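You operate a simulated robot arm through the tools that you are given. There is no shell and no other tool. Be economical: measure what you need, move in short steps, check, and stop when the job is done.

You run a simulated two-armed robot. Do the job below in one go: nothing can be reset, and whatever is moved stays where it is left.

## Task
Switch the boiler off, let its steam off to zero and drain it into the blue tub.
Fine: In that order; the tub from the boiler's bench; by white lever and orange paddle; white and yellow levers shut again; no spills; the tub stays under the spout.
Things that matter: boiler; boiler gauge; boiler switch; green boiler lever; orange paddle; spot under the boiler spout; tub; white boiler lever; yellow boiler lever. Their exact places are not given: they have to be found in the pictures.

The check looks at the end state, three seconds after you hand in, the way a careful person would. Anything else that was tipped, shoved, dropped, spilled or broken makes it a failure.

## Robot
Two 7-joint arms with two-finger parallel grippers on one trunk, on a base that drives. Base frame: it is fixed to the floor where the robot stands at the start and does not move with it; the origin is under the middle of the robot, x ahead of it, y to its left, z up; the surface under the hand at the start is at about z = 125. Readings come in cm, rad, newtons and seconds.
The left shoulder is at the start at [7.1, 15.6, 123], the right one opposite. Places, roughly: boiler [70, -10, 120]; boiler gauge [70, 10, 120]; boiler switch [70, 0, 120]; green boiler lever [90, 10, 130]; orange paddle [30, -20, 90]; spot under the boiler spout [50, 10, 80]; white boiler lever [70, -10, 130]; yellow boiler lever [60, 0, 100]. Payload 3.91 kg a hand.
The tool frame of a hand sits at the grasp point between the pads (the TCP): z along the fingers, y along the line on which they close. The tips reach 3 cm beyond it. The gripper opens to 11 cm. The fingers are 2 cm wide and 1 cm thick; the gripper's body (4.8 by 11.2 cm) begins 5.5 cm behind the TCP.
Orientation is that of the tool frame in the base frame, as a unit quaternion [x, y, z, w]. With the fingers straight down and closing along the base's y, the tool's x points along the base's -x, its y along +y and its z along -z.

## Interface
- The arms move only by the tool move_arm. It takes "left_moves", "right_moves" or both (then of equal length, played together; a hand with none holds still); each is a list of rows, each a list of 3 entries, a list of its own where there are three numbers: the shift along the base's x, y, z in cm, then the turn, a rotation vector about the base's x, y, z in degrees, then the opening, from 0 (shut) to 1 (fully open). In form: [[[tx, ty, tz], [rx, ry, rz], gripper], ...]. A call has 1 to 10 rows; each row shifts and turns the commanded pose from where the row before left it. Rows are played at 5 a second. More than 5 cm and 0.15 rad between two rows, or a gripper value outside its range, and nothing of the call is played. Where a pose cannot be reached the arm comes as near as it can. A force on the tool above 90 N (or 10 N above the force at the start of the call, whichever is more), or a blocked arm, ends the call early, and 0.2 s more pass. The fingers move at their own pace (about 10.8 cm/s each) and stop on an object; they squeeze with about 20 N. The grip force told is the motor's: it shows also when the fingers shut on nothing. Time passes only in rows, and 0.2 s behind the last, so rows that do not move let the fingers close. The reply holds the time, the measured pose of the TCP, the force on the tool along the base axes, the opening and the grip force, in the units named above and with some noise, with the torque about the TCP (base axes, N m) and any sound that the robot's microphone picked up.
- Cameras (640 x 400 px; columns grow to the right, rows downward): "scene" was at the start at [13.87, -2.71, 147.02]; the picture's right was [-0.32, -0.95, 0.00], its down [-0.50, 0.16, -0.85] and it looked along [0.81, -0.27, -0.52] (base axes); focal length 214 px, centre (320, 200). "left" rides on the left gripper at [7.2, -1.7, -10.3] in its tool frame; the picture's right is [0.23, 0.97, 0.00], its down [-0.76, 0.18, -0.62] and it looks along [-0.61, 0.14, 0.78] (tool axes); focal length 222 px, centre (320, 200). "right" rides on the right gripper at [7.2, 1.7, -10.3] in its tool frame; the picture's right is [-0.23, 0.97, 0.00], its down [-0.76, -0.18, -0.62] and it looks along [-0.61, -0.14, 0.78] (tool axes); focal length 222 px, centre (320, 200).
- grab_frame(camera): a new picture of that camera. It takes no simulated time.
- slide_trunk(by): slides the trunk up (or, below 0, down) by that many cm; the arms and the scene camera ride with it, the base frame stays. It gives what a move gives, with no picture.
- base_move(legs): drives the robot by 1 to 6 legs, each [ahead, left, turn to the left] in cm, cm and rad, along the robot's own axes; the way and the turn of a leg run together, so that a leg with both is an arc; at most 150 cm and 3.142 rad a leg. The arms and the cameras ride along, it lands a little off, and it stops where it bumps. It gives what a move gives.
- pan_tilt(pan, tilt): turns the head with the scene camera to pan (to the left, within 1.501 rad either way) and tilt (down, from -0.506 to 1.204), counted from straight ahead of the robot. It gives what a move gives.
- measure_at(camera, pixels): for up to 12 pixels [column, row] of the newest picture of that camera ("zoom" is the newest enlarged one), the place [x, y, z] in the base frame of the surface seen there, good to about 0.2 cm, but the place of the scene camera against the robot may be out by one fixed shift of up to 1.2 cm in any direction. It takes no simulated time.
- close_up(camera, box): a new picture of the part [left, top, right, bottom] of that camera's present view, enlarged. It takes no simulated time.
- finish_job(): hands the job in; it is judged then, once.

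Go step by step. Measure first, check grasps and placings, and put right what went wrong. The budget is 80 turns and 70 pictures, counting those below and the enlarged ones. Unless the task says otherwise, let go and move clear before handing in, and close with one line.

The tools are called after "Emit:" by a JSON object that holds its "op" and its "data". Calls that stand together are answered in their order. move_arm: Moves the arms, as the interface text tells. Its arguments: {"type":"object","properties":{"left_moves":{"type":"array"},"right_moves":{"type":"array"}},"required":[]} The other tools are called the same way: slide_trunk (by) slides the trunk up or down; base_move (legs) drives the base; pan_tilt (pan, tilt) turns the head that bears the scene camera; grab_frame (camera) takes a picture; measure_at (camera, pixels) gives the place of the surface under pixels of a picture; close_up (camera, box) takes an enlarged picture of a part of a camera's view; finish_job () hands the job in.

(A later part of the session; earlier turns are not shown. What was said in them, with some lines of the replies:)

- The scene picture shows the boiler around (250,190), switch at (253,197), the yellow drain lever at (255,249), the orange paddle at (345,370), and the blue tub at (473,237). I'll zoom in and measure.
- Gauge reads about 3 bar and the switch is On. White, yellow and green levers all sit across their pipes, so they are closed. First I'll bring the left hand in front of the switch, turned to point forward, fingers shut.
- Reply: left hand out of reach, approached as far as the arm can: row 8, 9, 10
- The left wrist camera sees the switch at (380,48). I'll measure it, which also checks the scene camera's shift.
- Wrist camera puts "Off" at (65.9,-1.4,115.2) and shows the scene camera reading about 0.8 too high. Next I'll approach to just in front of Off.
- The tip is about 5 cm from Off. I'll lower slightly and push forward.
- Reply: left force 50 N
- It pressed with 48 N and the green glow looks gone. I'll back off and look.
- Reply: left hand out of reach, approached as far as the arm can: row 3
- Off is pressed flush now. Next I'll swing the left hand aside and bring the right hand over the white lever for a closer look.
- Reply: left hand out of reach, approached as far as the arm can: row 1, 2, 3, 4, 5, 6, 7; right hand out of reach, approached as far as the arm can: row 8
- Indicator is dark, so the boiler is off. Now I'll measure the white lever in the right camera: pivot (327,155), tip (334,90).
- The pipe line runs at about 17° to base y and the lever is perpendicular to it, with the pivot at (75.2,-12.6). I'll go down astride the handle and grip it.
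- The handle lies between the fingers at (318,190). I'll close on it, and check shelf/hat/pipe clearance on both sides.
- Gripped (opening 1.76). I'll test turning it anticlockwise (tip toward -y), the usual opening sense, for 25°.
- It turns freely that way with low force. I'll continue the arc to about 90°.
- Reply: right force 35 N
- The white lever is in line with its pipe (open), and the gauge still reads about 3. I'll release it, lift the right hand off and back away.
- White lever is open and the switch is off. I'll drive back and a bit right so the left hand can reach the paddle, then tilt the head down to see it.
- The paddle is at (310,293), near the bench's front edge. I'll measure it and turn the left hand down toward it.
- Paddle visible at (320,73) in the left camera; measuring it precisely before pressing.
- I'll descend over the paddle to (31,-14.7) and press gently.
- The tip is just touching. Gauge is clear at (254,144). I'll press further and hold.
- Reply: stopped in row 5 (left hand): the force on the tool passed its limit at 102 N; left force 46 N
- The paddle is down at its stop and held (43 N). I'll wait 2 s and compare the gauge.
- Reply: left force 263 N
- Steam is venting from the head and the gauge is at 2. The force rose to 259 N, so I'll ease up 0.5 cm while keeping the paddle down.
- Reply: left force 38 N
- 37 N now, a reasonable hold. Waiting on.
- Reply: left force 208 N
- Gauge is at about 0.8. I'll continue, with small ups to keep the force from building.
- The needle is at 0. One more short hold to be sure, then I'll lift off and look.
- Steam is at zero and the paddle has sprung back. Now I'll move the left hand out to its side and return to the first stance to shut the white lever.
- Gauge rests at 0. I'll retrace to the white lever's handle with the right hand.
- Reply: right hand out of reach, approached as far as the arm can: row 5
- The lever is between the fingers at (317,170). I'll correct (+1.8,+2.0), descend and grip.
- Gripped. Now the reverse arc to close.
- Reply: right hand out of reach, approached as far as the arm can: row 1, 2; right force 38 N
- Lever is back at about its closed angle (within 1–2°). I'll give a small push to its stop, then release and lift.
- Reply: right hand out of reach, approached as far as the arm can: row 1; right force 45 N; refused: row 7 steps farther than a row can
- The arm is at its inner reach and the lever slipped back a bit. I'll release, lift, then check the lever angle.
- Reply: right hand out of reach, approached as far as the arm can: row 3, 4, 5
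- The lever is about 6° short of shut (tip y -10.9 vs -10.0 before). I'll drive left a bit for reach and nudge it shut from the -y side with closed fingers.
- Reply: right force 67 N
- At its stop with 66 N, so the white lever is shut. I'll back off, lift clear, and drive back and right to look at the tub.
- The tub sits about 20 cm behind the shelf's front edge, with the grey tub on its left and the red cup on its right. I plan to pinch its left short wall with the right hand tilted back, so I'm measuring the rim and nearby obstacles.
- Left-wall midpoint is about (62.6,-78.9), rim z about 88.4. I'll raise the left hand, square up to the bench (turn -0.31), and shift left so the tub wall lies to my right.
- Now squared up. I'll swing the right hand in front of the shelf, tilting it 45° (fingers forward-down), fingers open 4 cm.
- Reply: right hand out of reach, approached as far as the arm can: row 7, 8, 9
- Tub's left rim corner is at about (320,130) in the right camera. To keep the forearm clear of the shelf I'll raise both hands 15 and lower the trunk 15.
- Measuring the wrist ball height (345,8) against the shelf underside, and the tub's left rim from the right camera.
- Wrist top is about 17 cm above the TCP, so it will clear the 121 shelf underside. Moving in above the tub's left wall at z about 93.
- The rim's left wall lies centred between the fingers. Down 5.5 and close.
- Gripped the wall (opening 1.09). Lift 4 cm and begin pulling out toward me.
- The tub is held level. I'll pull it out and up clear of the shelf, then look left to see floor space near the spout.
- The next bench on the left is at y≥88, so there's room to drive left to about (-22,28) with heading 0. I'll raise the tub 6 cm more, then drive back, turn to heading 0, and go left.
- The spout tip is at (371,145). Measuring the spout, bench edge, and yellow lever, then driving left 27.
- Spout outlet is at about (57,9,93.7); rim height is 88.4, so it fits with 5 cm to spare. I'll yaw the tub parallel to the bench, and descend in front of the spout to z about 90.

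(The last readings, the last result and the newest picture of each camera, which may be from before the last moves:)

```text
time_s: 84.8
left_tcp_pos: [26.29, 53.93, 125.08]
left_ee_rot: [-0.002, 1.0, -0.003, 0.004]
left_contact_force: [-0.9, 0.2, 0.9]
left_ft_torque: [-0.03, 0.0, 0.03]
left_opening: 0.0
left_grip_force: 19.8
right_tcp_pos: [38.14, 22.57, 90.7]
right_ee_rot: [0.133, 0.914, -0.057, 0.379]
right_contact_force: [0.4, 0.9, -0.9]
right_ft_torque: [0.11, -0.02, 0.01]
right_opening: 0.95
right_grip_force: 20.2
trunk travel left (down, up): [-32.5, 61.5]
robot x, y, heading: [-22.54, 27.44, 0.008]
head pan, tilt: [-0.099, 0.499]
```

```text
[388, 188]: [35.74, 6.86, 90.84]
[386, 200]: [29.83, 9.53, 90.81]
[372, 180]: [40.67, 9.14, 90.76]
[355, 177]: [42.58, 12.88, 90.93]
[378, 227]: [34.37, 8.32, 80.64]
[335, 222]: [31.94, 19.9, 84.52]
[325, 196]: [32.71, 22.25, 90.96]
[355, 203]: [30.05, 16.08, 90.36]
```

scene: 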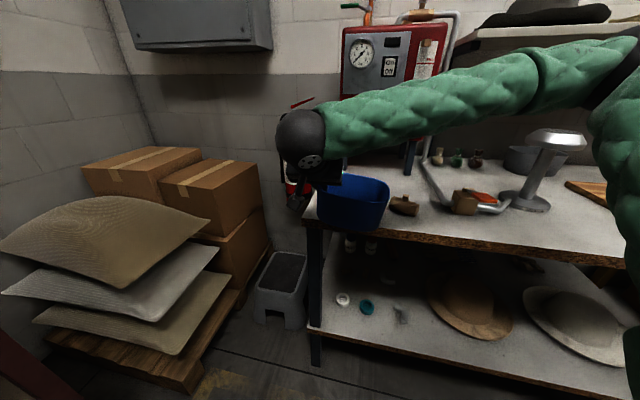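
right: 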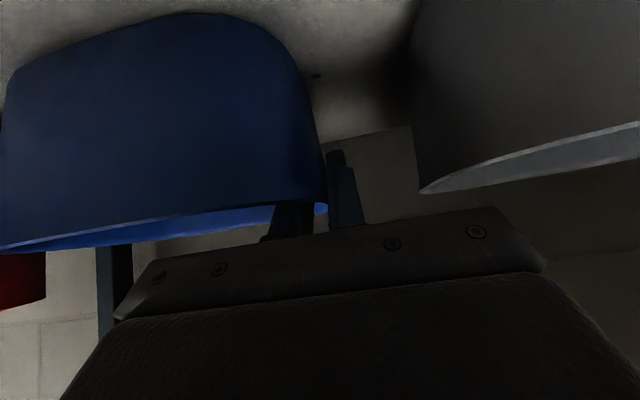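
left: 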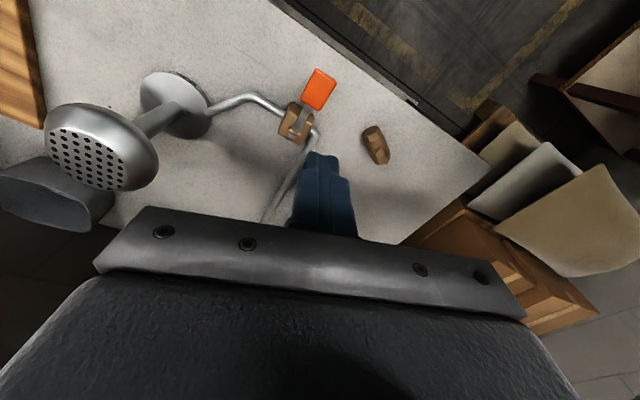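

Rim is level, bottom about 1.6 cm above the bench, tub centre at about (36.2,14.4). I'll slide it in by (20.8,-5.6) under the spout.

Emit:
{"op": "move_arm", "data": {"right_moves": [[[2.5, -0.7, 0.7], [0, 0, 0], 0], [[4.1, -1.1, 0], [0, 0, 0], 0], [[4.1, -1.1, 0], [0, 0, 0], 0], [[4.1, -1.1, 0], [0, 0, 0], 0], [[3, -0.8, 0], [0, 0, 0], 0], [[3, -0.8, 0], [0, 0, 0], 0], [[0, 0, 0], [0, 0, 0], 0]]}}

Emit:
{"op": "grab_frame", "data": {"camera": "scene"}}

Emit:
{"op": "grab_frame", "data": {"camera": "right"}}

```text
time_s: 86.4
left_tcp_pos: [26.23, 53.89, 124.9]
left_ee_rot: [-0.003, 1.0, -0.003, 0.006]
left_contact_force: [-0.4, 0.1, 0.1]
left_ft_torque: [-0.02, -0.03, 0.02]
left_opening: 0.01
left_grip_force: 19.8
right_tcp_pos: [59.1, 16.87, 91.4]
right_ee_rot: [0.134, 0.914, -0.057, 0.378]
right_contact_force: [0.2, 0.5, -2.3]
right_ft_torque: [0.11, -0.04, 0.0]
right_opening: 0.97
right_grip_force: 19.6
trunk travel left (down, up): [-32.5, 61.5]
robot x, y, heading: [-22.71, 28.04, 0.002]
head pan, tilt: [-0.099, 0.499]
```

```text
16 pictures are left
```

scene: 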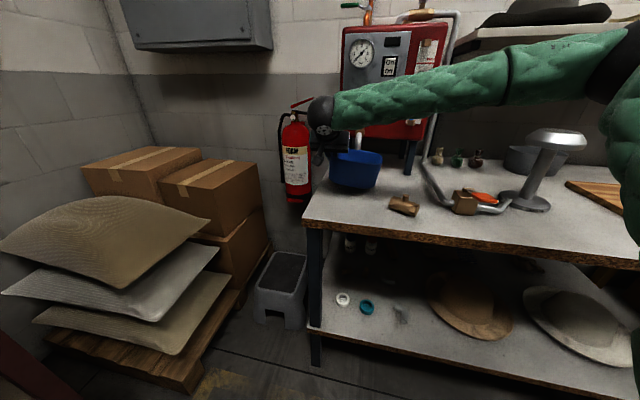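

```text
15 pictures are left
```

right: 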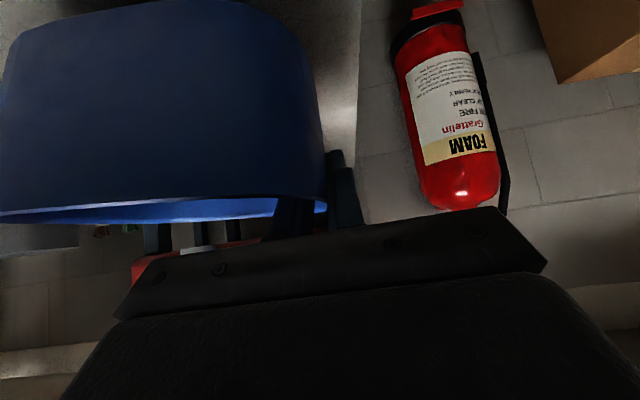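

Tub is in position, about 2.3 cm above the bench. Lowering until it rests.

Emit:
{"op": "move_arm", "data": {"right_moves": [[[0, 0, -1], [0, 0, 0], 0], [[0, 0, -0.7], [0, 0, 0], 0], [[0, 0, -0.4], [0, 0, 0], 0], [[0, 0, -0.3], [0, 0, 0], 0]]}}

```text
time_s: 87.4
left_tcp_pos: [26.4, 53.84, 125.02]
left_ee_rot: [-0.002, 1.0, -0.003, 0.004]
left_contact_force: [0.3, -0.4, 0.6]
left_ft_torque: [-0.05, -0.03, -0.01]
left_opening: 0.02
left_grip_force: 20.1
right_tcp_pos: [59.05, 16.71, 89.04]
right_ee_rot: [0.134, 0.914, -0.057, 0.379]
right_contact_force: [0.2, 1.3, 2.3]
right_ft_torque: [-0.28, 0.11, -0.08]
right_opening: 0.97
right_grip_force: 20.2
trunk travel left (down, up): [-32.5, 61.5]
robot x, y, heading: [-22.67, 27.78, 0.006]
head pan, tilt: [-0.099, 0.499]
```

It's resting (force turned +2.3 N). Release gently and withdraw along the finger axis.

Emit:
{"op": "move_arm", "data": {"right_moves": [[[0, 0, -0.2], [0, 0, 0], 0], [[0, 0, 0], [0, 0, 0], 0.3], [[0, 0, 0], [0, 0, 0], 0.3], [[-1.35, 0.42, 1.4], [0, 0, 0], 0.3], [[-2, 0.63, 2.1], [0, 0, 0], 0.3], [[-2.7, 0.84, 2.8], [0, 0, 0], 0.3], [[-3, 0.9, 3], [0, 0, 0], 0.3], [[-3, 0.9, 3], [0, 0, 0], 0.3], [[-3, 0.9, 3], [0, 0, 0], 0.3]]}}

Emit:
{"op": "grab_frame", "data": {"camera": "scene"}}

```text
time_s: 89.4
left_tcp_pos: [26.33, 53.89, 124.96]
left_ee_rot: [-0.002, 1.0, -0.003, 0.006]
left_contact_force: [0.6, 0.2, -0.1]
left_ft_torque: [0.02, -0.02, -0.04]
left_opening: 0.0
left_grip_force: 19.7
right_tcp_pos: [43.88, 21.39, 104.11]
right_ee_rot: [0.134, 0.914, -0.057, 0.38]
right_contact_force: [-0.8, -0.5, 0.3]
right_ft_torque: [0.0, -0.02, -0.02]
right_opening: 3.31
right_grip_force: 0.0
trunk travel left (down, up): [-32.5, 61.5]
robot x, y, heading: [-22.51, 27.53, 0.008]
head pan, tilt: [-0.099, 0.499]
```

```text
14 pictures are left
```

scene: 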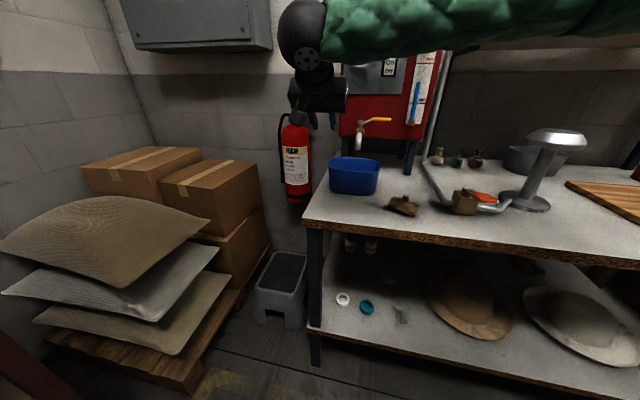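

Emit:
{"op": "close_up", "data": {"camera": "scene", "box": [310, 105, 410, 205]}}

Emit:
{"op": "measure_at", "data": {"camera": "scene", "pixels": [[331, 165], [379, 165], [355, 157], [352, 172], [357, 147], [357, 140], [375, 119], [387, 119]]}}

```text
4.00 times, centred on (360, 155) of scene
```

zoom: 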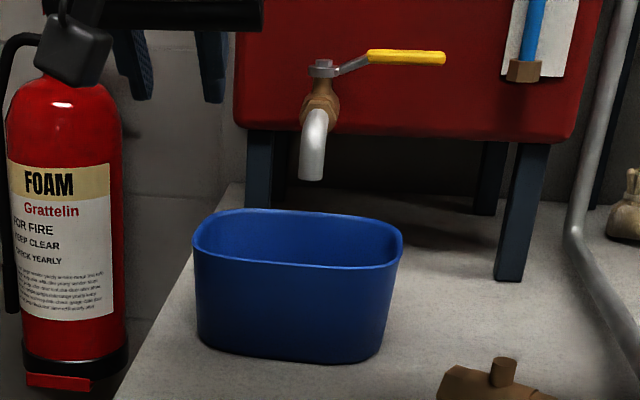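

```text
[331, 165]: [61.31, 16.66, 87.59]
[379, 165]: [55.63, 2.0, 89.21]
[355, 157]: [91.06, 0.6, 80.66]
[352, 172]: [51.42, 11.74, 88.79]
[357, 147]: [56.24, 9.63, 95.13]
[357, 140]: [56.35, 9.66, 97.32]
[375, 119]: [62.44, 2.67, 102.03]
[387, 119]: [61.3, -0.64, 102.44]
```

Spout at (57,9.5) is right over the tub's centre (57.3,9.4). The yellow lever (stem (63.2,7.2), tip toward -y) must swing toward me. I'll bring the closed right hand, tilted 20°, over the handle's far side.

Emit:
{"op": "move_arm", "data": {"right_moves": [[[0.2, -4.3, 0.8], [2.5, 7.9, 0], 0], [[0.2, -4.3, 0.8], [2.5, 7.9, 0], 0], [[0.2, -4.3, 0.7], [2.5, 7.9, 0], 0], [[0.2, -4.3, 0.4], [0, 0, 0], 0], [[0.2, -4.3, 0], [0, 0, 0], 0], [[4.6, 0, 0], [0, 0, 0], 0], [[4.6, 0, 0], [0, 0, 0], 0], [[4.6, 0, 0], [0, 0, 0], 0], [[0, 0, 0], [0, 0, 0], 0]]}}

Emit:
{"op": "grab_frame", "data": {"camera": "right"}}

```text
time_s: 91.4
left_tcp_pos: [26.18, 53.82, 125.05]
left_ee_rot: [-0.002, 1.0, -0.001, 0.005]
left_contact_force: [-0.8, 0.3, 0.3]
left_ft_torque: [0.01, -0.03, -0.02]
left_opening: 0.0
left_grip_force: 20.1
right_tcp_pos: [58.68, -0.22, 106.83]
right_ee_rot: [0.144, 0.974, -0.024, 0.174]
right_contact_force: [-0.8, 0.2, 0.8]
right_ft_torque: [0.0, -0.02, -0.03]
right_opening: 0.0
right_grip_force: 19.6
trunk travel left (down, up): [-32.5, 61.5]
robot x, y, heading: [-22.52, 27.8, 0.002]
head pan, tilt: [-0.099, 0.499]
```

```text
12 pictures are left
```

right: 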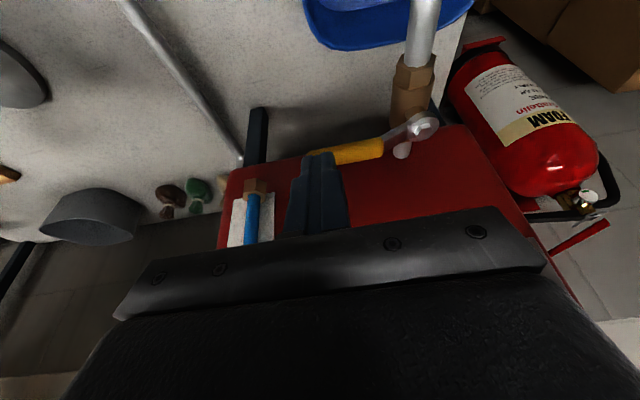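

Emit:
{"op": "measure_at", "data": {"camera": "right", "pixels": [[375, 140], [375, 155], [345, 150], [345, 163], [425, 125], [400, 140], [400, 195], [260, 205]]}}

```text
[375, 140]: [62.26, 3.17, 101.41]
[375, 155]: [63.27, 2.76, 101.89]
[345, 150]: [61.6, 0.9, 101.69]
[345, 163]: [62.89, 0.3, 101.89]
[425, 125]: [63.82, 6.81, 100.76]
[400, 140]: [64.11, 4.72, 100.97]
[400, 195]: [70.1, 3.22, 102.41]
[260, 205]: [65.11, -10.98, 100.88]
```

Boiler face is about 7 cm behind the lever, enough room. I'll go over, then down behind the handle.

Emit:
{"op": "move_arm", "data": {"right_moves": [[[2.7, -0.5, 0], [0, 0, 0], 0], [[2.7, -0.45, 0], [0, 0, 0], 0], [[0, 0, -2.3], [0, 0, 0], 0], [[0, 0, -2.2], [0, 0, 0], 0]]}}

Emit:
{"op": "grab_frame", "data": {"camera": "right"}}

```text
time_s: 92.4
left_tcp_pos: [26.31, 53.84, 124.85]
left_ee_rot: [-0.002, 1.0, -0.003, 0.004]
left_contact_force: [0.3, 1.7, -0.3]
left_ft_torque: [0.01, 0.01, -0.01]
left_opening: 0.0
left_grip_force: 20.6
right_tcp_pos: [64.25, -1.24, 102.07]
right_ee_rot: [0.144, 0.974, -0.024, 0.172]
right_contact_force: [0.5, 0.7, -0.2]
right_ft_torque: [0.0, -0.01, -0.01]
right_opening: 0.02
right_grip_force: 20.3
trunk travel left (down, up): [-32.5, 61.5]
robot x, y, heading: [-22.31, 27.65, 0.0]
head pan, tilt: [-0.099, 0.499]
```

```text
11 pictures are left
```

right: 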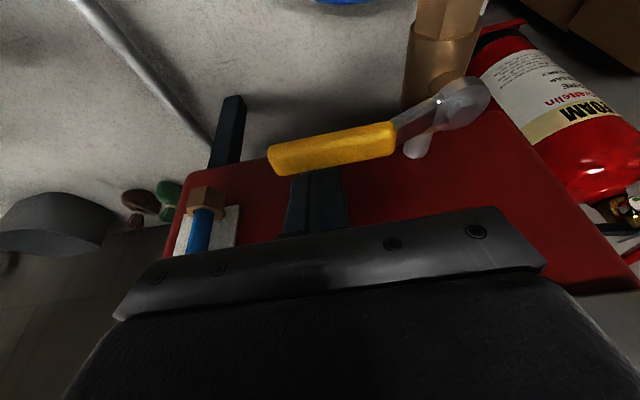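

The finger is hooked behind the yellow handle near its tip at (320,170). Now I'll pull it along the arc toward me.

Emit:
{"op": "move_arm", "data": {"right_moves": [[[-2.5, 0.8, 0.2], [0, 0, 0], 0], [[-1.83, 0.75, 0], [0, 0, 0], 0], [[-1.57, 1.19, 0], [0, 0, 0], 0], [[-1.21, 1.56, 0], [0, 0, 0], 0], [[-0.77, 1.82, 0.4], [0, 0, 0], 0], [[-0.24, 1.3, 0.3], [0, 0, 0], 0], [[-0.02, 1.06, 0], [0, 0, 0], 0]]}}

Emit:
{"op": "grab_frame", "data": {"camera": "scene"}}

Emit:
{"op": "grab_frame", "data": {"camera": "right"}}

```text
time_s: 94.0
left_tcp_pos: [26.34, 53.76, 124.99]
left_ee_rot: [-0.003, 1.0, -0.003, 0.004]
left_contact_force: [-0.6, 0.0, -0.3]
left_ft_torque: [0.04, 0.01, 0.02]
left_opening: 0.0
left_grip_force: 19.8
right_tcp_pos: [56.02, 7.41, 103.02]
right_ee_rot: [0.145, 0.974, -0.024, 0.173]
right_contact_force: [0.8, -0.9, -0.6]
right_ft_torque: [-0.02, -0.01, 0.0]
right_opening: 0.02
right_grip_force: 20.2
trunk travel left (down, up): [-32.5, 61.5]
robot x, y, heading: [-22.35, 27.7, 0.006]
head pan, tilt: [-0.099, 0.499]
```

```text
10 pictures are left
```

scene: 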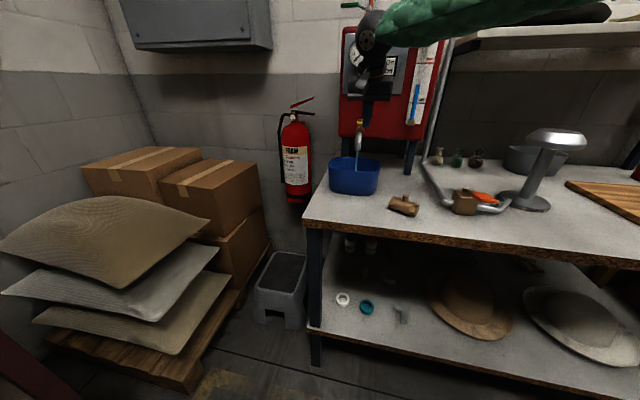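

```text
9 pictures are left
```

right: 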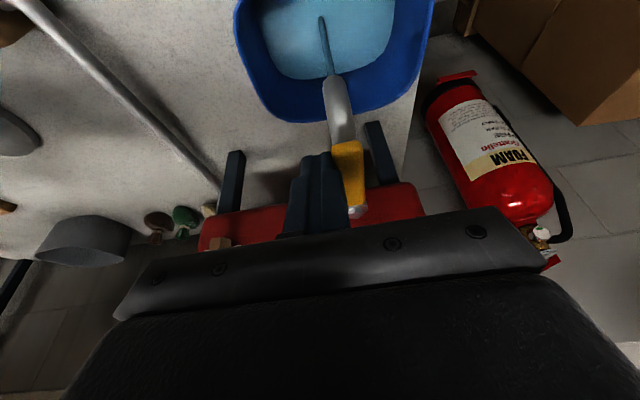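

The drain is open and water falls into the tub. Waiting and watching the level.

Emit:
{"op": "move_arm", "data": {"right_moves": [[[0, 0, 0], [0, 0, 0], 0], [[0, 0, 0], [0, 0, 0], 0], [[0, 0, 0], [0, 0, 0], 0], [[0, 0, 0], [0, 0, 0], 0], [[0, 0, 0], [0, 0, 0], 0], [[0, 0, 0], [0, 0, 0], 0], [[0, 0, 0], [0, 0, 0], 0], [[0, 0, 0], [0, 0, 0], 0], [[0, 0, 0], [0, 0, 0], 0], [[0, 0, 0], [0, 0, 0], 0]]}}

Emit:
{"op": "close_up", "data": {"camera": "scene", "box": [310, 30, 470, 210]}}

```text
time_s: 96.2
left_tcp_pos: [26.42, 53.83, 125.04]
left_ee_rot: [-0.002, 1.0, -0.002, 0.004]
left_contact_force: [0.7, -1.0, 0.5]
left_ft_torque: [-0.03, 0.02, 0.0]
left_opening: 0.0
left_grip_force: 20.1
right_tcp_pos: [56.19, 7.4, 103.12]
right_ee_rot: [0.144, 0.974, -0.024, 0.174]
right_contact_force: [-0.3, 0.5, 0.1]
right_ft_torque: [0.03, -0.01, -0.03]
right_opening: 0.0
right_grip_force: 20.2
trunk travel left (down, up): [-32.5, 61.5]
robot x, y, heading: [-21.92, 27.78, 0.006]
head pan, tilt: [-0.099, 0.499]
```

```text
2.22 times, centred on (390, 120) of scene
```

zoom: 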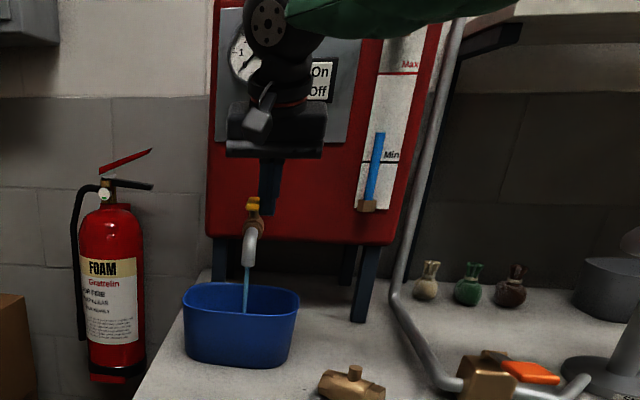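

The sight glass is dropping, now just above Min. I'll wait longer.

Emit:
{"op": "move_arm", "data": {"right_moves": [[[0, 0, 0], [0, 0, 0], 0], [[0, 0, 0], [0, 0, 0], 0], [[0, 0, 0], [0, 0, 0], 0], [[0, 0, 0], [0, 0, 0], 0], [[0, 0, 0], [0, 0, 0], 0], [[0, 0, 0], [0, 0, 0], 0], [[0, 0, 0], [0, 0, 0], 0], [[0, 0, 0], [0, 0, 0], 0], [[0, 0, 0], [0, 0, 0], 0], [[0, 0, 0], [0, 0, 0], 0]]}}

Emit:
{"op": "move_arm", "data": {"right_moves": [[[0, 0, 0], [0, 0, 0], 0], [[0, 0, 0], [0, 0, 0], 0], [[0, 0, 0], [0, 0, 0], 0], [[0, 0, 0], [0, 0, 0], 0], [[0, 0, 0], [0, 0, 0], 0], [[0, 0, 0], [0, 0, 0], 0], [[0, 0, 0], [0, 0, 0], 0], [[0, 0, 0], [0, 0, 0], 0], [[0, 0, 0], [0, 0, 0], 0], [[0, 0, 0], [0, 0, 0], 0]]}}

Emit:
{"op": "grab_frame", "data": {"camera": "right"}}

Emit:
{"op": "close_up", "data": {"camera": "scene", "box": [310, 30, 470, 210]}}

```text
time_s: 98.4
left_tcp_pos: [26.37, 53.82, 124.82]
left_ee_rot: [-0.002, 1.0, -0.002, 0.004]
left_contact_force: [0.1, -0.3, -0.4]
left_ft_torque: [-0.04, 0.02, 0.03]
left_opening: 0.0
left_grip_force: 19.8
right_tcp_pos: [56.14, 7.3, 103.09]
right_ee_rot: [0.144, 0.974, -0.025, 0.173]
right_contact_force: [0.1, -0.2, 0.1]
right_ft_torque: [0.0, 0.04, 0.01]
right_opening: 0.02
right_grip_force: 20.6
trunk travel left (down, up): [-32.5, 61.5]
robot x, y, heading: [-22.3, 27.91, 0.005]
head pan, tilt: [-0.099, 0.499]
```

```text
time_s: 100.6
left_tcp_pos: [26.28, 53.87, 125.0]
left_ee_rot: [-0.002, 1.0, -0.003, 0.005]
left_contact_force: [0.3, -1.0, -0.1]
left_ft_torque: [0.0, 0.02, 0.02]
left_opening: 0.02
left_grip_force: 20.0
right_tcp_pos: [56.07, 7.27, 103.03]
right_ee_rot: [0.144, 0.974, -0.025, 0.174]
right_contact_force: [-0.6, -0.6, 0.0]
right_ft_torque: [0.01, -0.01, 0.0]
right_opening: 0.0
right_grip_force: 19.9
trunk travel left (down, up): [-32.5, 61.5]
robot x, y, heading: [-22.59, 28.04, 0.005]
head pan, tilt: [-0.099, 0.499]
```

```text
7 pictures are left
```

right: 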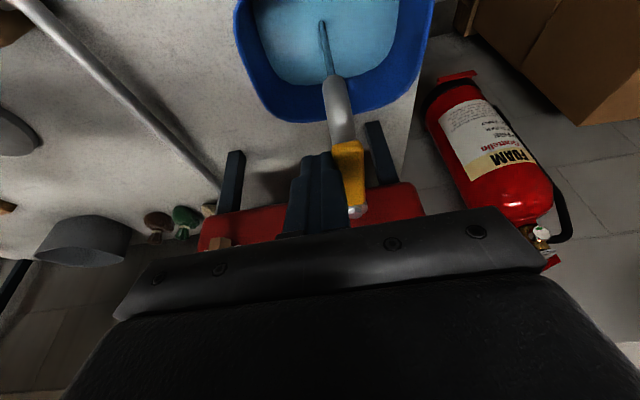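

```text
2.22 times, centred on (390, 120) of scene
```

zoom: 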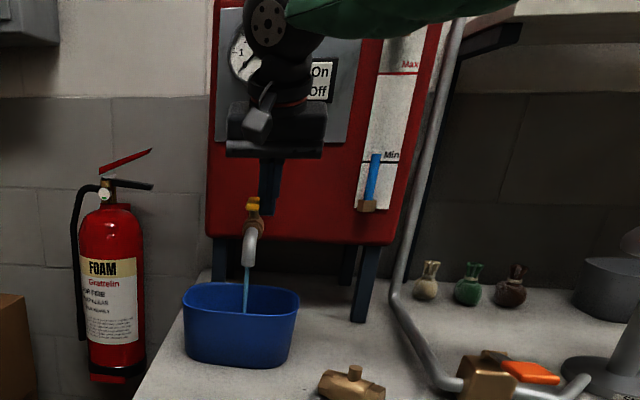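

The glass falls about 5 px/s with about 47 px left, so roughly 10 s more. Checking the tub level for headroom and waiting.

Emit:
{"op": "measure_at", "data": {"camera": "right", "pixels": [[360, 45], [290, 50], [245, 60], [300, 108]]}}

Emit:
{"op": "move_arm", "data": {"right_moves": [[[0, 0, 0], [0, 0, 0], 0], [[0, 0, 0], [0, 0, 0], 0], [[0, 0, 0], [0, 0, 0], 0], [[0, 0, 0], [0, 0, 0], 0], [[0, 0, 0], [0, 0, 0], 0], [[0, 0, 0], [0, 0, 0], 0], [[0, 0, 0], [0, 0, 0], 0], [[0, 0, 0], [0, 0, 0], 0], [[0, 0, 0], [0, 0, 0], 0], [[0, 0, 0], [0, 0, 0], 0]]}}

Emit:
{"op": "move_arm", "data": {"right_moves": [[[0, 0, 0], [0, 0, 0], 0], [[0, 0, 0], [0, 0, 0], 0], [[0, 0, 0], [0, 0, 0], 0], [[0, 0, 0], [0, 0, 0], 0], [[0, 0, 0], [0, 0, 0], 0], [[0, 0, 0], [0, 0, 0], 0], [[0, 0, 0], [0, 0, 0], 0], [[0, 0, 0], [0, 0, 0], 0], [[0, 0, 0], [0, 0, 0], 0], [[0, 0, 0], [0, 0, 0], 0]]}}

Emit:
{"op": "move_arm", "data": {"right_moves": [[[0, 0, 0], [0, 0, 0], 0], [[0, 0, 0], [0, 0, 0], 0], [[0, 0, 0], [0, 0, 0], 0], [[0, 0, 0], [0, 0, 0], 0], [[0, 0, 0], [0, 0, 0], 0], [[0, 0, 0], [0, 0, 0], 0], [[0, 0, 0], [0, 0, 0], 0], [[0, 0, 0], [0, 0, 0], 0], [[0, 0, 0], [0, 0, 0], 0], [[0, 0, 0], [0, 0, 0], 0]]}}

Emit:
{"op": "move_arm", "data": {"right_moves": [[[0, 0, 0], [0, 0, 0], 0], [[0, 0, 0], [0, 0, 0], 0], [[0, 0, 0], [0, 0, 0], 0], [[0, 0, 0], [0, 0, 0], 0], [[0, 0, 0], [0, 0, 0], 0], [[0, 0, 0], [0, 0, 0], 0], [[0, 0, 0], [0, 0, 0], 0], [[0, 0, 0], [0, 0, 0], 0], [[0, 0, 0], [0, 0, 0], 0], [[0, 0, 0], [0, 0, 0], 0]]}}

Emit:
{"op": "move_arm", "data": {"right_moves": [[[0, 0, 0], [0, 0, 0], 0], [[0, 0, 0], [0, 0, 0], 0], [[0, 0, 0], [0, 0, 0], 0], [[0, 0, 0], [0, 0, 0], 0], [[0, 0, 0], [0, 0, 0], 0], [[0, 0, 0], [0, 0, 0], 0], [[0, 0, 0], [0, 0, 0], 0], [[0, 0, 0], [0, 0, 0], 0], [[0, 0, 0], [0, 0, 0], 0], [[0, 0, 0], [0, 0, 0], 0]]}}

Emit:
{"op": "close_up", "data": {"camera": "scene", "box": [310, 30, 470, 210]}}

```text
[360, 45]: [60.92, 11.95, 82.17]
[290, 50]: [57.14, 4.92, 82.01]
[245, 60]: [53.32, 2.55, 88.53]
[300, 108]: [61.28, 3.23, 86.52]
```

```text
time_s: 102.8
left_tcp_pos: [26.3, 53.88, 124.93]
left_ee_rot: [-0.002, 1.0, -0.003, 0.004]
left_contact_force: [0.5, -0.4, 0.2]
left_ft_torque: [0.02, 0.03, 0.03]
left_opening: 0.01
left_grip_force: 20.3
right_tcp_pos: [56.13, 7.26, 103.08]
right_ee_rot: [0.144, 0.974, -0.024, 0.174]
right_contact_force: [-0.5, -0.2, 0.5]
right_ft_torque: [0.02, 0.0, 0.0]
right_opening: 0.0
right_grip_force: 19.7
trunk travel left (down, up): [-32.5, 61.5]
robot x, y, heading: [-22.58, 27.48, 0.006]
head pan, tilt: [-0.099, 0.499]
```

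```text
time_s: 105.0
left_tcp_pos: [26.31, 53.78, 124.93]
left_ee_rot: [-0.002, 1.0, -0.003, 0.005]
left_contact_force: [0.8, 0.3, 0.5]
left_ft_torque: [0.04, -0.01, -0.01]
left_opening: 0.0
left_grip_force: 20.1
right_tcp_pos: [56.19, 7.34, 103.08]
right_ee_rot: [0.144, 0.974, -0.024, 0.174]
right_contact_force: [0.5, -0.3, -0.3]
right_ft_torque: [0.0, -0.01, 0.02]
right_opening: 0.01
right_grip_force: 20.7
trunk travel left (down, up): [-32.5, 61.5]
robot x, y, heading: [-22.53, 28.22, 0.012]
head pan, tilt: [-0.099, 0.499]
```

```text
time_s: 107.2
left_tcp_pos: [26.36, 53.93, 125.07]
left_ee_rot: [-0.003, 1.0, -0.002, 0.005]
left_contact_force: [-0.4, -0.2, 0.1]
left_ft_torque: [-0.02, 0.01, 0.01]
left_opening: 0.0
left_grip_force: 20.1
right_tcp_pos: [56.05, 7.35, 102.98]
right_ee_rot: [0.144, 0.974, -0.024, 0.173]
right_contact_force: [0.4, -0.6, 0.2]
right_ft_torque: [0.02, -0.01, -0.03]
right_opening: 0.0
right_grip_force: 19.9
trunk travel left (down, up): [-32.5, 61.5]
robot x, y, heading: [-22.34, 27.58, 0.008]
head pan, tilt: [-0.099, 0.499]
```

```text
time_s: 109.4
left_tcp_pos: [26.31, 53.86, 124.91]
left_ee_rot: [-0.003, 1.0, -0.003, 0.004]
left_contact_force: [0.1, -0.3, -0.1]
left_ft_torque: [-0.01, 0.01, 0.03]
left_opening: 0.01
left_grip_force: 20.1
right_tcp_pos: [56.19, 7.4, 103.12]
right_ee_rot: [0.143, 0.974, -0.023, 0.173]
right_contact_force: [-1.9, 0.4, -0.3]
right_ft_torque: [-0.02, -0.01, 0.0]
right_opening: 0.03
right_grip_force: 19.9
trunk travel left (down, up): [-32.5, 61.5]
robot x, y, heading: [-22.41, 27.63, 0.004]
head pan, tilt: [-0.099, 0.499]
```

```text
time_s: 111.6
left_tcp_pos: [26.39, 53.91, 125.04]
left_ee_rot: [-0.003, 1.0, -0.003, 0.004]
left_contact_force: [0.1, 0.3, -0.6]
left_ft_torque: [0.01, -0.04, 0.0]
left_opening: 0.0
left_grip_force: 20.6
right_tcp_pos: [56.06, 7.29, 103.06]
right_ee_rot: [0.144, 0.974, -0.024, 0.174]
right_contact_force: [0.8, -0.2, -0.6]
right_ft_torque: [-0.01, 0.02, -0.04]
right_opening: 0.04
right_grip_force: 19.8
trunk travel left (down, up): [-32.5, 61.5]
robot x, y, heading: [-22.49, 27.98, 0.004]
head pan, tilt: [-0.099, 0.499]
```

```text
2.22 times, centred on (390, 120) of scene
```

zoom: 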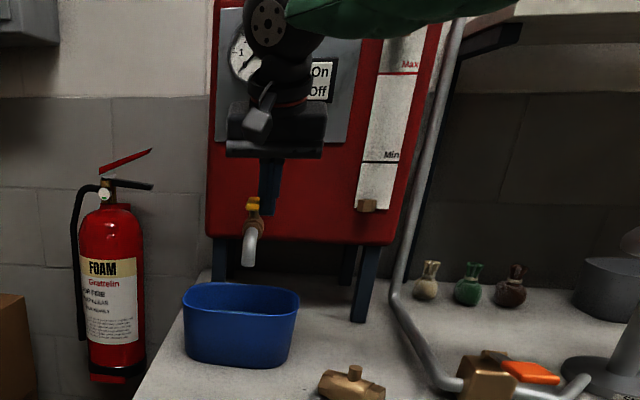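

The sight glass is empty and the stream has stopped. Now I'll lift over to the handle's left side and push it shut along the reverse arc.

Emit:
{"op": "move_arm", "data": {"right_moves": [[[0, -0.4, 0], [0, 0, 0], 0], [[0, 0, 4.5], [0, 0, 0], 0], [[0.8, 2.3, 0], [0, 0, 0], 0], [[0.8, 2.35, 0], [0, 0, 0], 0], [[0, 0, -2.5], [0, 0, 0], 0], [[0, 0, -2.2], [0, 0, 0], 0]]}}

Emit:
{"op": "grab_frame", "data": {"camera": "right"}}

```text
time_s: 113.0
left_tcp_pos: [26.28, 53.8, 124.97]
left_ee_rot: [-0.003, 1.0, -0.002, 0.005]
left_contact_force: [1.1, -1.1, 0.4]
left_ft_torque: [0.0, 0.01, -0.01]
left_opening: 0.0
left_grip_force: 19.9
right_tcp_pos: [57.58, 11.42, 102.94]
right_ee_rot: [0.143, 0.974, -0.024, 0.173]
right_contact_force: [-0.1, -0.6, 0.0]
right_ft_torque: [-0.02, -0.01, 0.01]
right_opening: 0.0
right_grip_force: 19.9
trunk travel left (down, up): [-32.5, 61.5]
robot x, y, heading: [-22.43, 27.54, 0.006]
head pan, tilt: [-0.099, 0.499]
```

```text
4 pictures are left
```

right: 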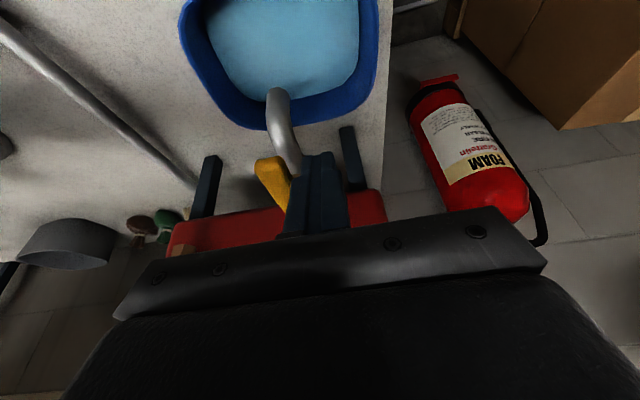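

The finger is on the handle's left side (yellow at (272,178), finger at (318,190)). Pushing it shut now.

Emit:
{"op": "move_arm", "data": {"right_moves": [[[-1.04, -2.62, 0], [0, 0, 0], 0], [[-0.28, -1.88, 0], [0, 0, 0], 0], [[0.22, -1.89, 0], [0, 0, 0], 0], [[0.7, -1.77, 0], [0, 0, 0], 0], [[1.13, -1.52, 0], [0, 0, 0], 0], [[1.38, -1.12, 0], [0, 0, 0], 0], [[0.5, -0.25, 0], [0, 0, 0], 0], [[0.5, -0.1, 0], [0, 0, 0], 0], [[0.4, 0, 0], [0, 0, 0], 0]]}}

```text
time_s: 114.8
left_tcp_pos: [25.88, 53.7, 125.11]
left_ee_rot: [-0.001, 1.0, -0.002, 0.006]
left_contact_force: [-0.4, -0.2, -0.2]
left_ft_torque: [0.04, 0.01, 0.0]
left_opening: 0.0
left_grip_force: 20.3
right_tcp_pos: [59.93, 0.68, 102.9]
right_ee_rot: [0.142, 0.975, -0.025, 0.169]
right_contact_force: [-43.0, 7.0, 1.0]
right_ft_torque: [0.09, 0.76, -0.2]
right_opening: 0.0
right_grip_force: 20.1
trunk travel left (down, up): [-32.5, 61.5]
robot x, y, heading: [-22.97, 27.67, 0.006]
head pan, tilt: [-0.099, 0.499]
stopped in row 9 (right hand): the force on the tool passed its limit at 97 N (the readings are from after the stop); the commanded pose is now the measured one
```

It hit the stop (97 N), so the lever should be shut. I'll back off, lift away, and check.

Emit:
{"op": "move_arm", "data": {"right_moves": [[[-2.5, 0.5, 0], [0, 0, 0], 0], [[-3, 0, 2], [0, 0, 0], 0], [[-4, -2, 2], [0, 0, 0], 0], [[-4, -2.5, 1.5], [0, 0, 0], 0], [[-1, -4, 2], [0, 0, 0], 0], [[0, -4, 2], [0, 0, 0], 0], [[0, -4, 2], [0, 0, 0], 0]]}}

Emit:
{"op": "grab_frame", "data": {"camera": "scene"}}

```text
time_s: 116.4
left_tcp_pos: [26.29, 53.73, 124.98]
left_ee_rot: [-0.002, 1.0, -0.002, 0.006]
left_contact_force: [0.2, -0.6, 0.2]
left_ft_torque: [0.06, -0.01, 0.0]
left_opening: 0.01
left_grip_force: 20.2
right_tcp_pos: [45.76, -15.44, 113.72]
right_ee_rot: [0.141, 0.975, -0.024, 0.167]
right_contact_force: [0.0, -0.8, 0.9]
right_ft_torque: [0.02, -0.03, 0.02]
right_opening: 0.0
right_grip_force: 20.5
trunk travel left (down, up): [-32.5, 61.5]
robot x, y, heading: [-23.06, 27.83, 0.006]
head pan, tilt: [-0.099, 0.499]
```

```text
3 pictures are left
```

scene: 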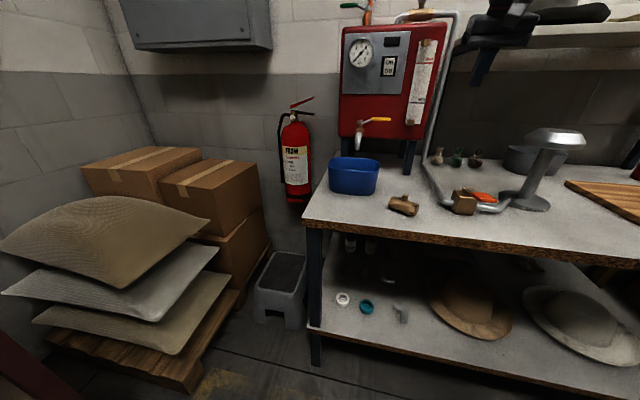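

Emit:
{"op": "measure_at", "data": {"camera": "scene", "pixels": [[362, 122], [375, 119], [388, 119]]}}

Emit:
{"op": "close_up", "data": {"camera": "scene", "box": [320, 0, 480, 200]}}

```text
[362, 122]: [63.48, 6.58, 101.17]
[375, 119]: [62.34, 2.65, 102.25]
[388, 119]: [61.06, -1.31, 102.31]
```

```text
2.00 times, centred on (400, 100) of scene
```

zoom: 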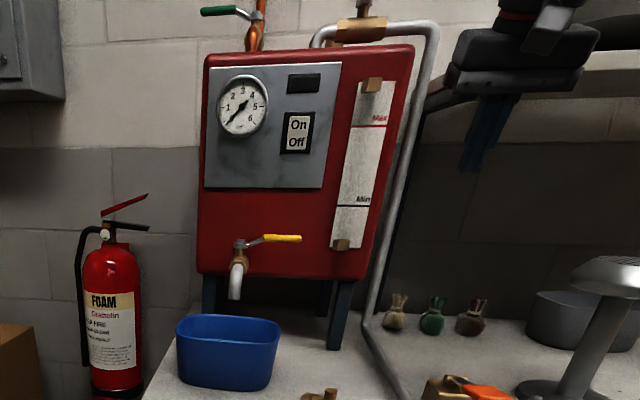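

Yellow is shut as before, gauge 0, glass empty, nothing spilled, tub under the spout. Last, I'll raise the trunk to confirm the white lever.

Emit:
{"op": "slide_trunk", "data": {"by": 35}}

Emit:
{"op": "close_up", "data": {"camera": "scene", "box": [300, 50, 500, 290]}}

```text
time_s: 119.8
left_tcp_pos: [26.17, 53.84, 159.92]
left_ee_rot: [-0.003, 1.0, -0.002, 0.005]
left_contact_force: [0.2, -1.1, 0.3]
left_ft_torque: [0.01, 0.0, 0.01]
left_opening: 0.0
left_grip_force: 19.9
right_tcp_pos: [45.84, -15.3, 148.76]
right_ee_rot: [0.143, 0.975, -0.025, 0.168]
right_contact_force: [-0.2, 0.4, 0.7]
right_ft_torque: [-0.02, -0.01, -0.01]
right_opening: 0.0
right_grip_force: 20.2
trunk travel left (down, up): [-67.5, 26.5]
robot x, y, heading: [-22.51, 27.82, -0.0]
head pan, tilt: [-0.099, 0.499]
```

```text
1.67 times, centred on (400, 170) of scene
```

zoom: 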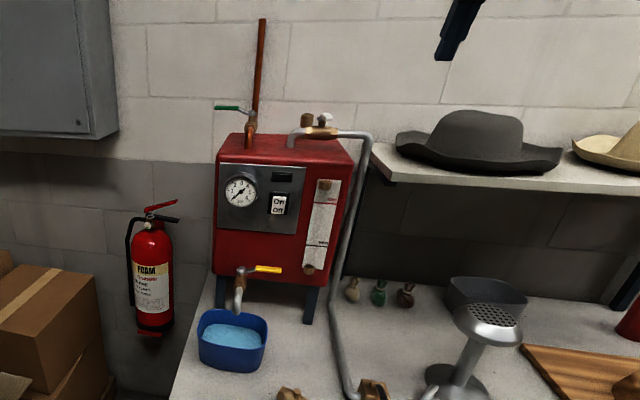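

Emit:
{"op": "measure_at", "data": {"camera": "zoom", "pixels": [[325, 117], [326, 122], [322, 124], [307, 120]]}}

Emit:
{"op": "close_up", "data": {"camera": "scene", "box": [370, 105, 430, 145]}}

```text
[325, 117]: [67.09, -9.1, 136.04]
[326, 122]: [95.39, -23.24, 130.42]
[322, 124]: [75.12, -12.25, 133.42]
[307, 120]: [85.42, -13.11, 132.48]
```

```text
10.00 times, centred on (400, 125) of scene
```

zoom: 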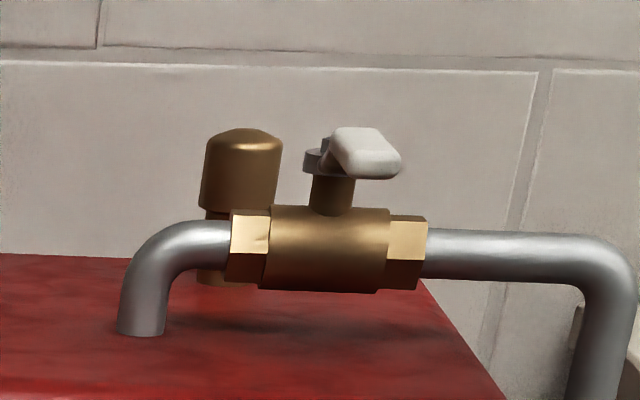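

The white lever is across its pipe, with its tip at about (67.1,-9.1) near the original closed spot. Everything is in its end state, so I'm handing in.

Emit:
{"op": "finish_job", "data": {}}

```text
The job is handed in.
```

The boiler is off, its steam is at zero, and it has been drained into the blue tub, which is still under the spout. The white and yellow levers are shut again, and I saw no spills.
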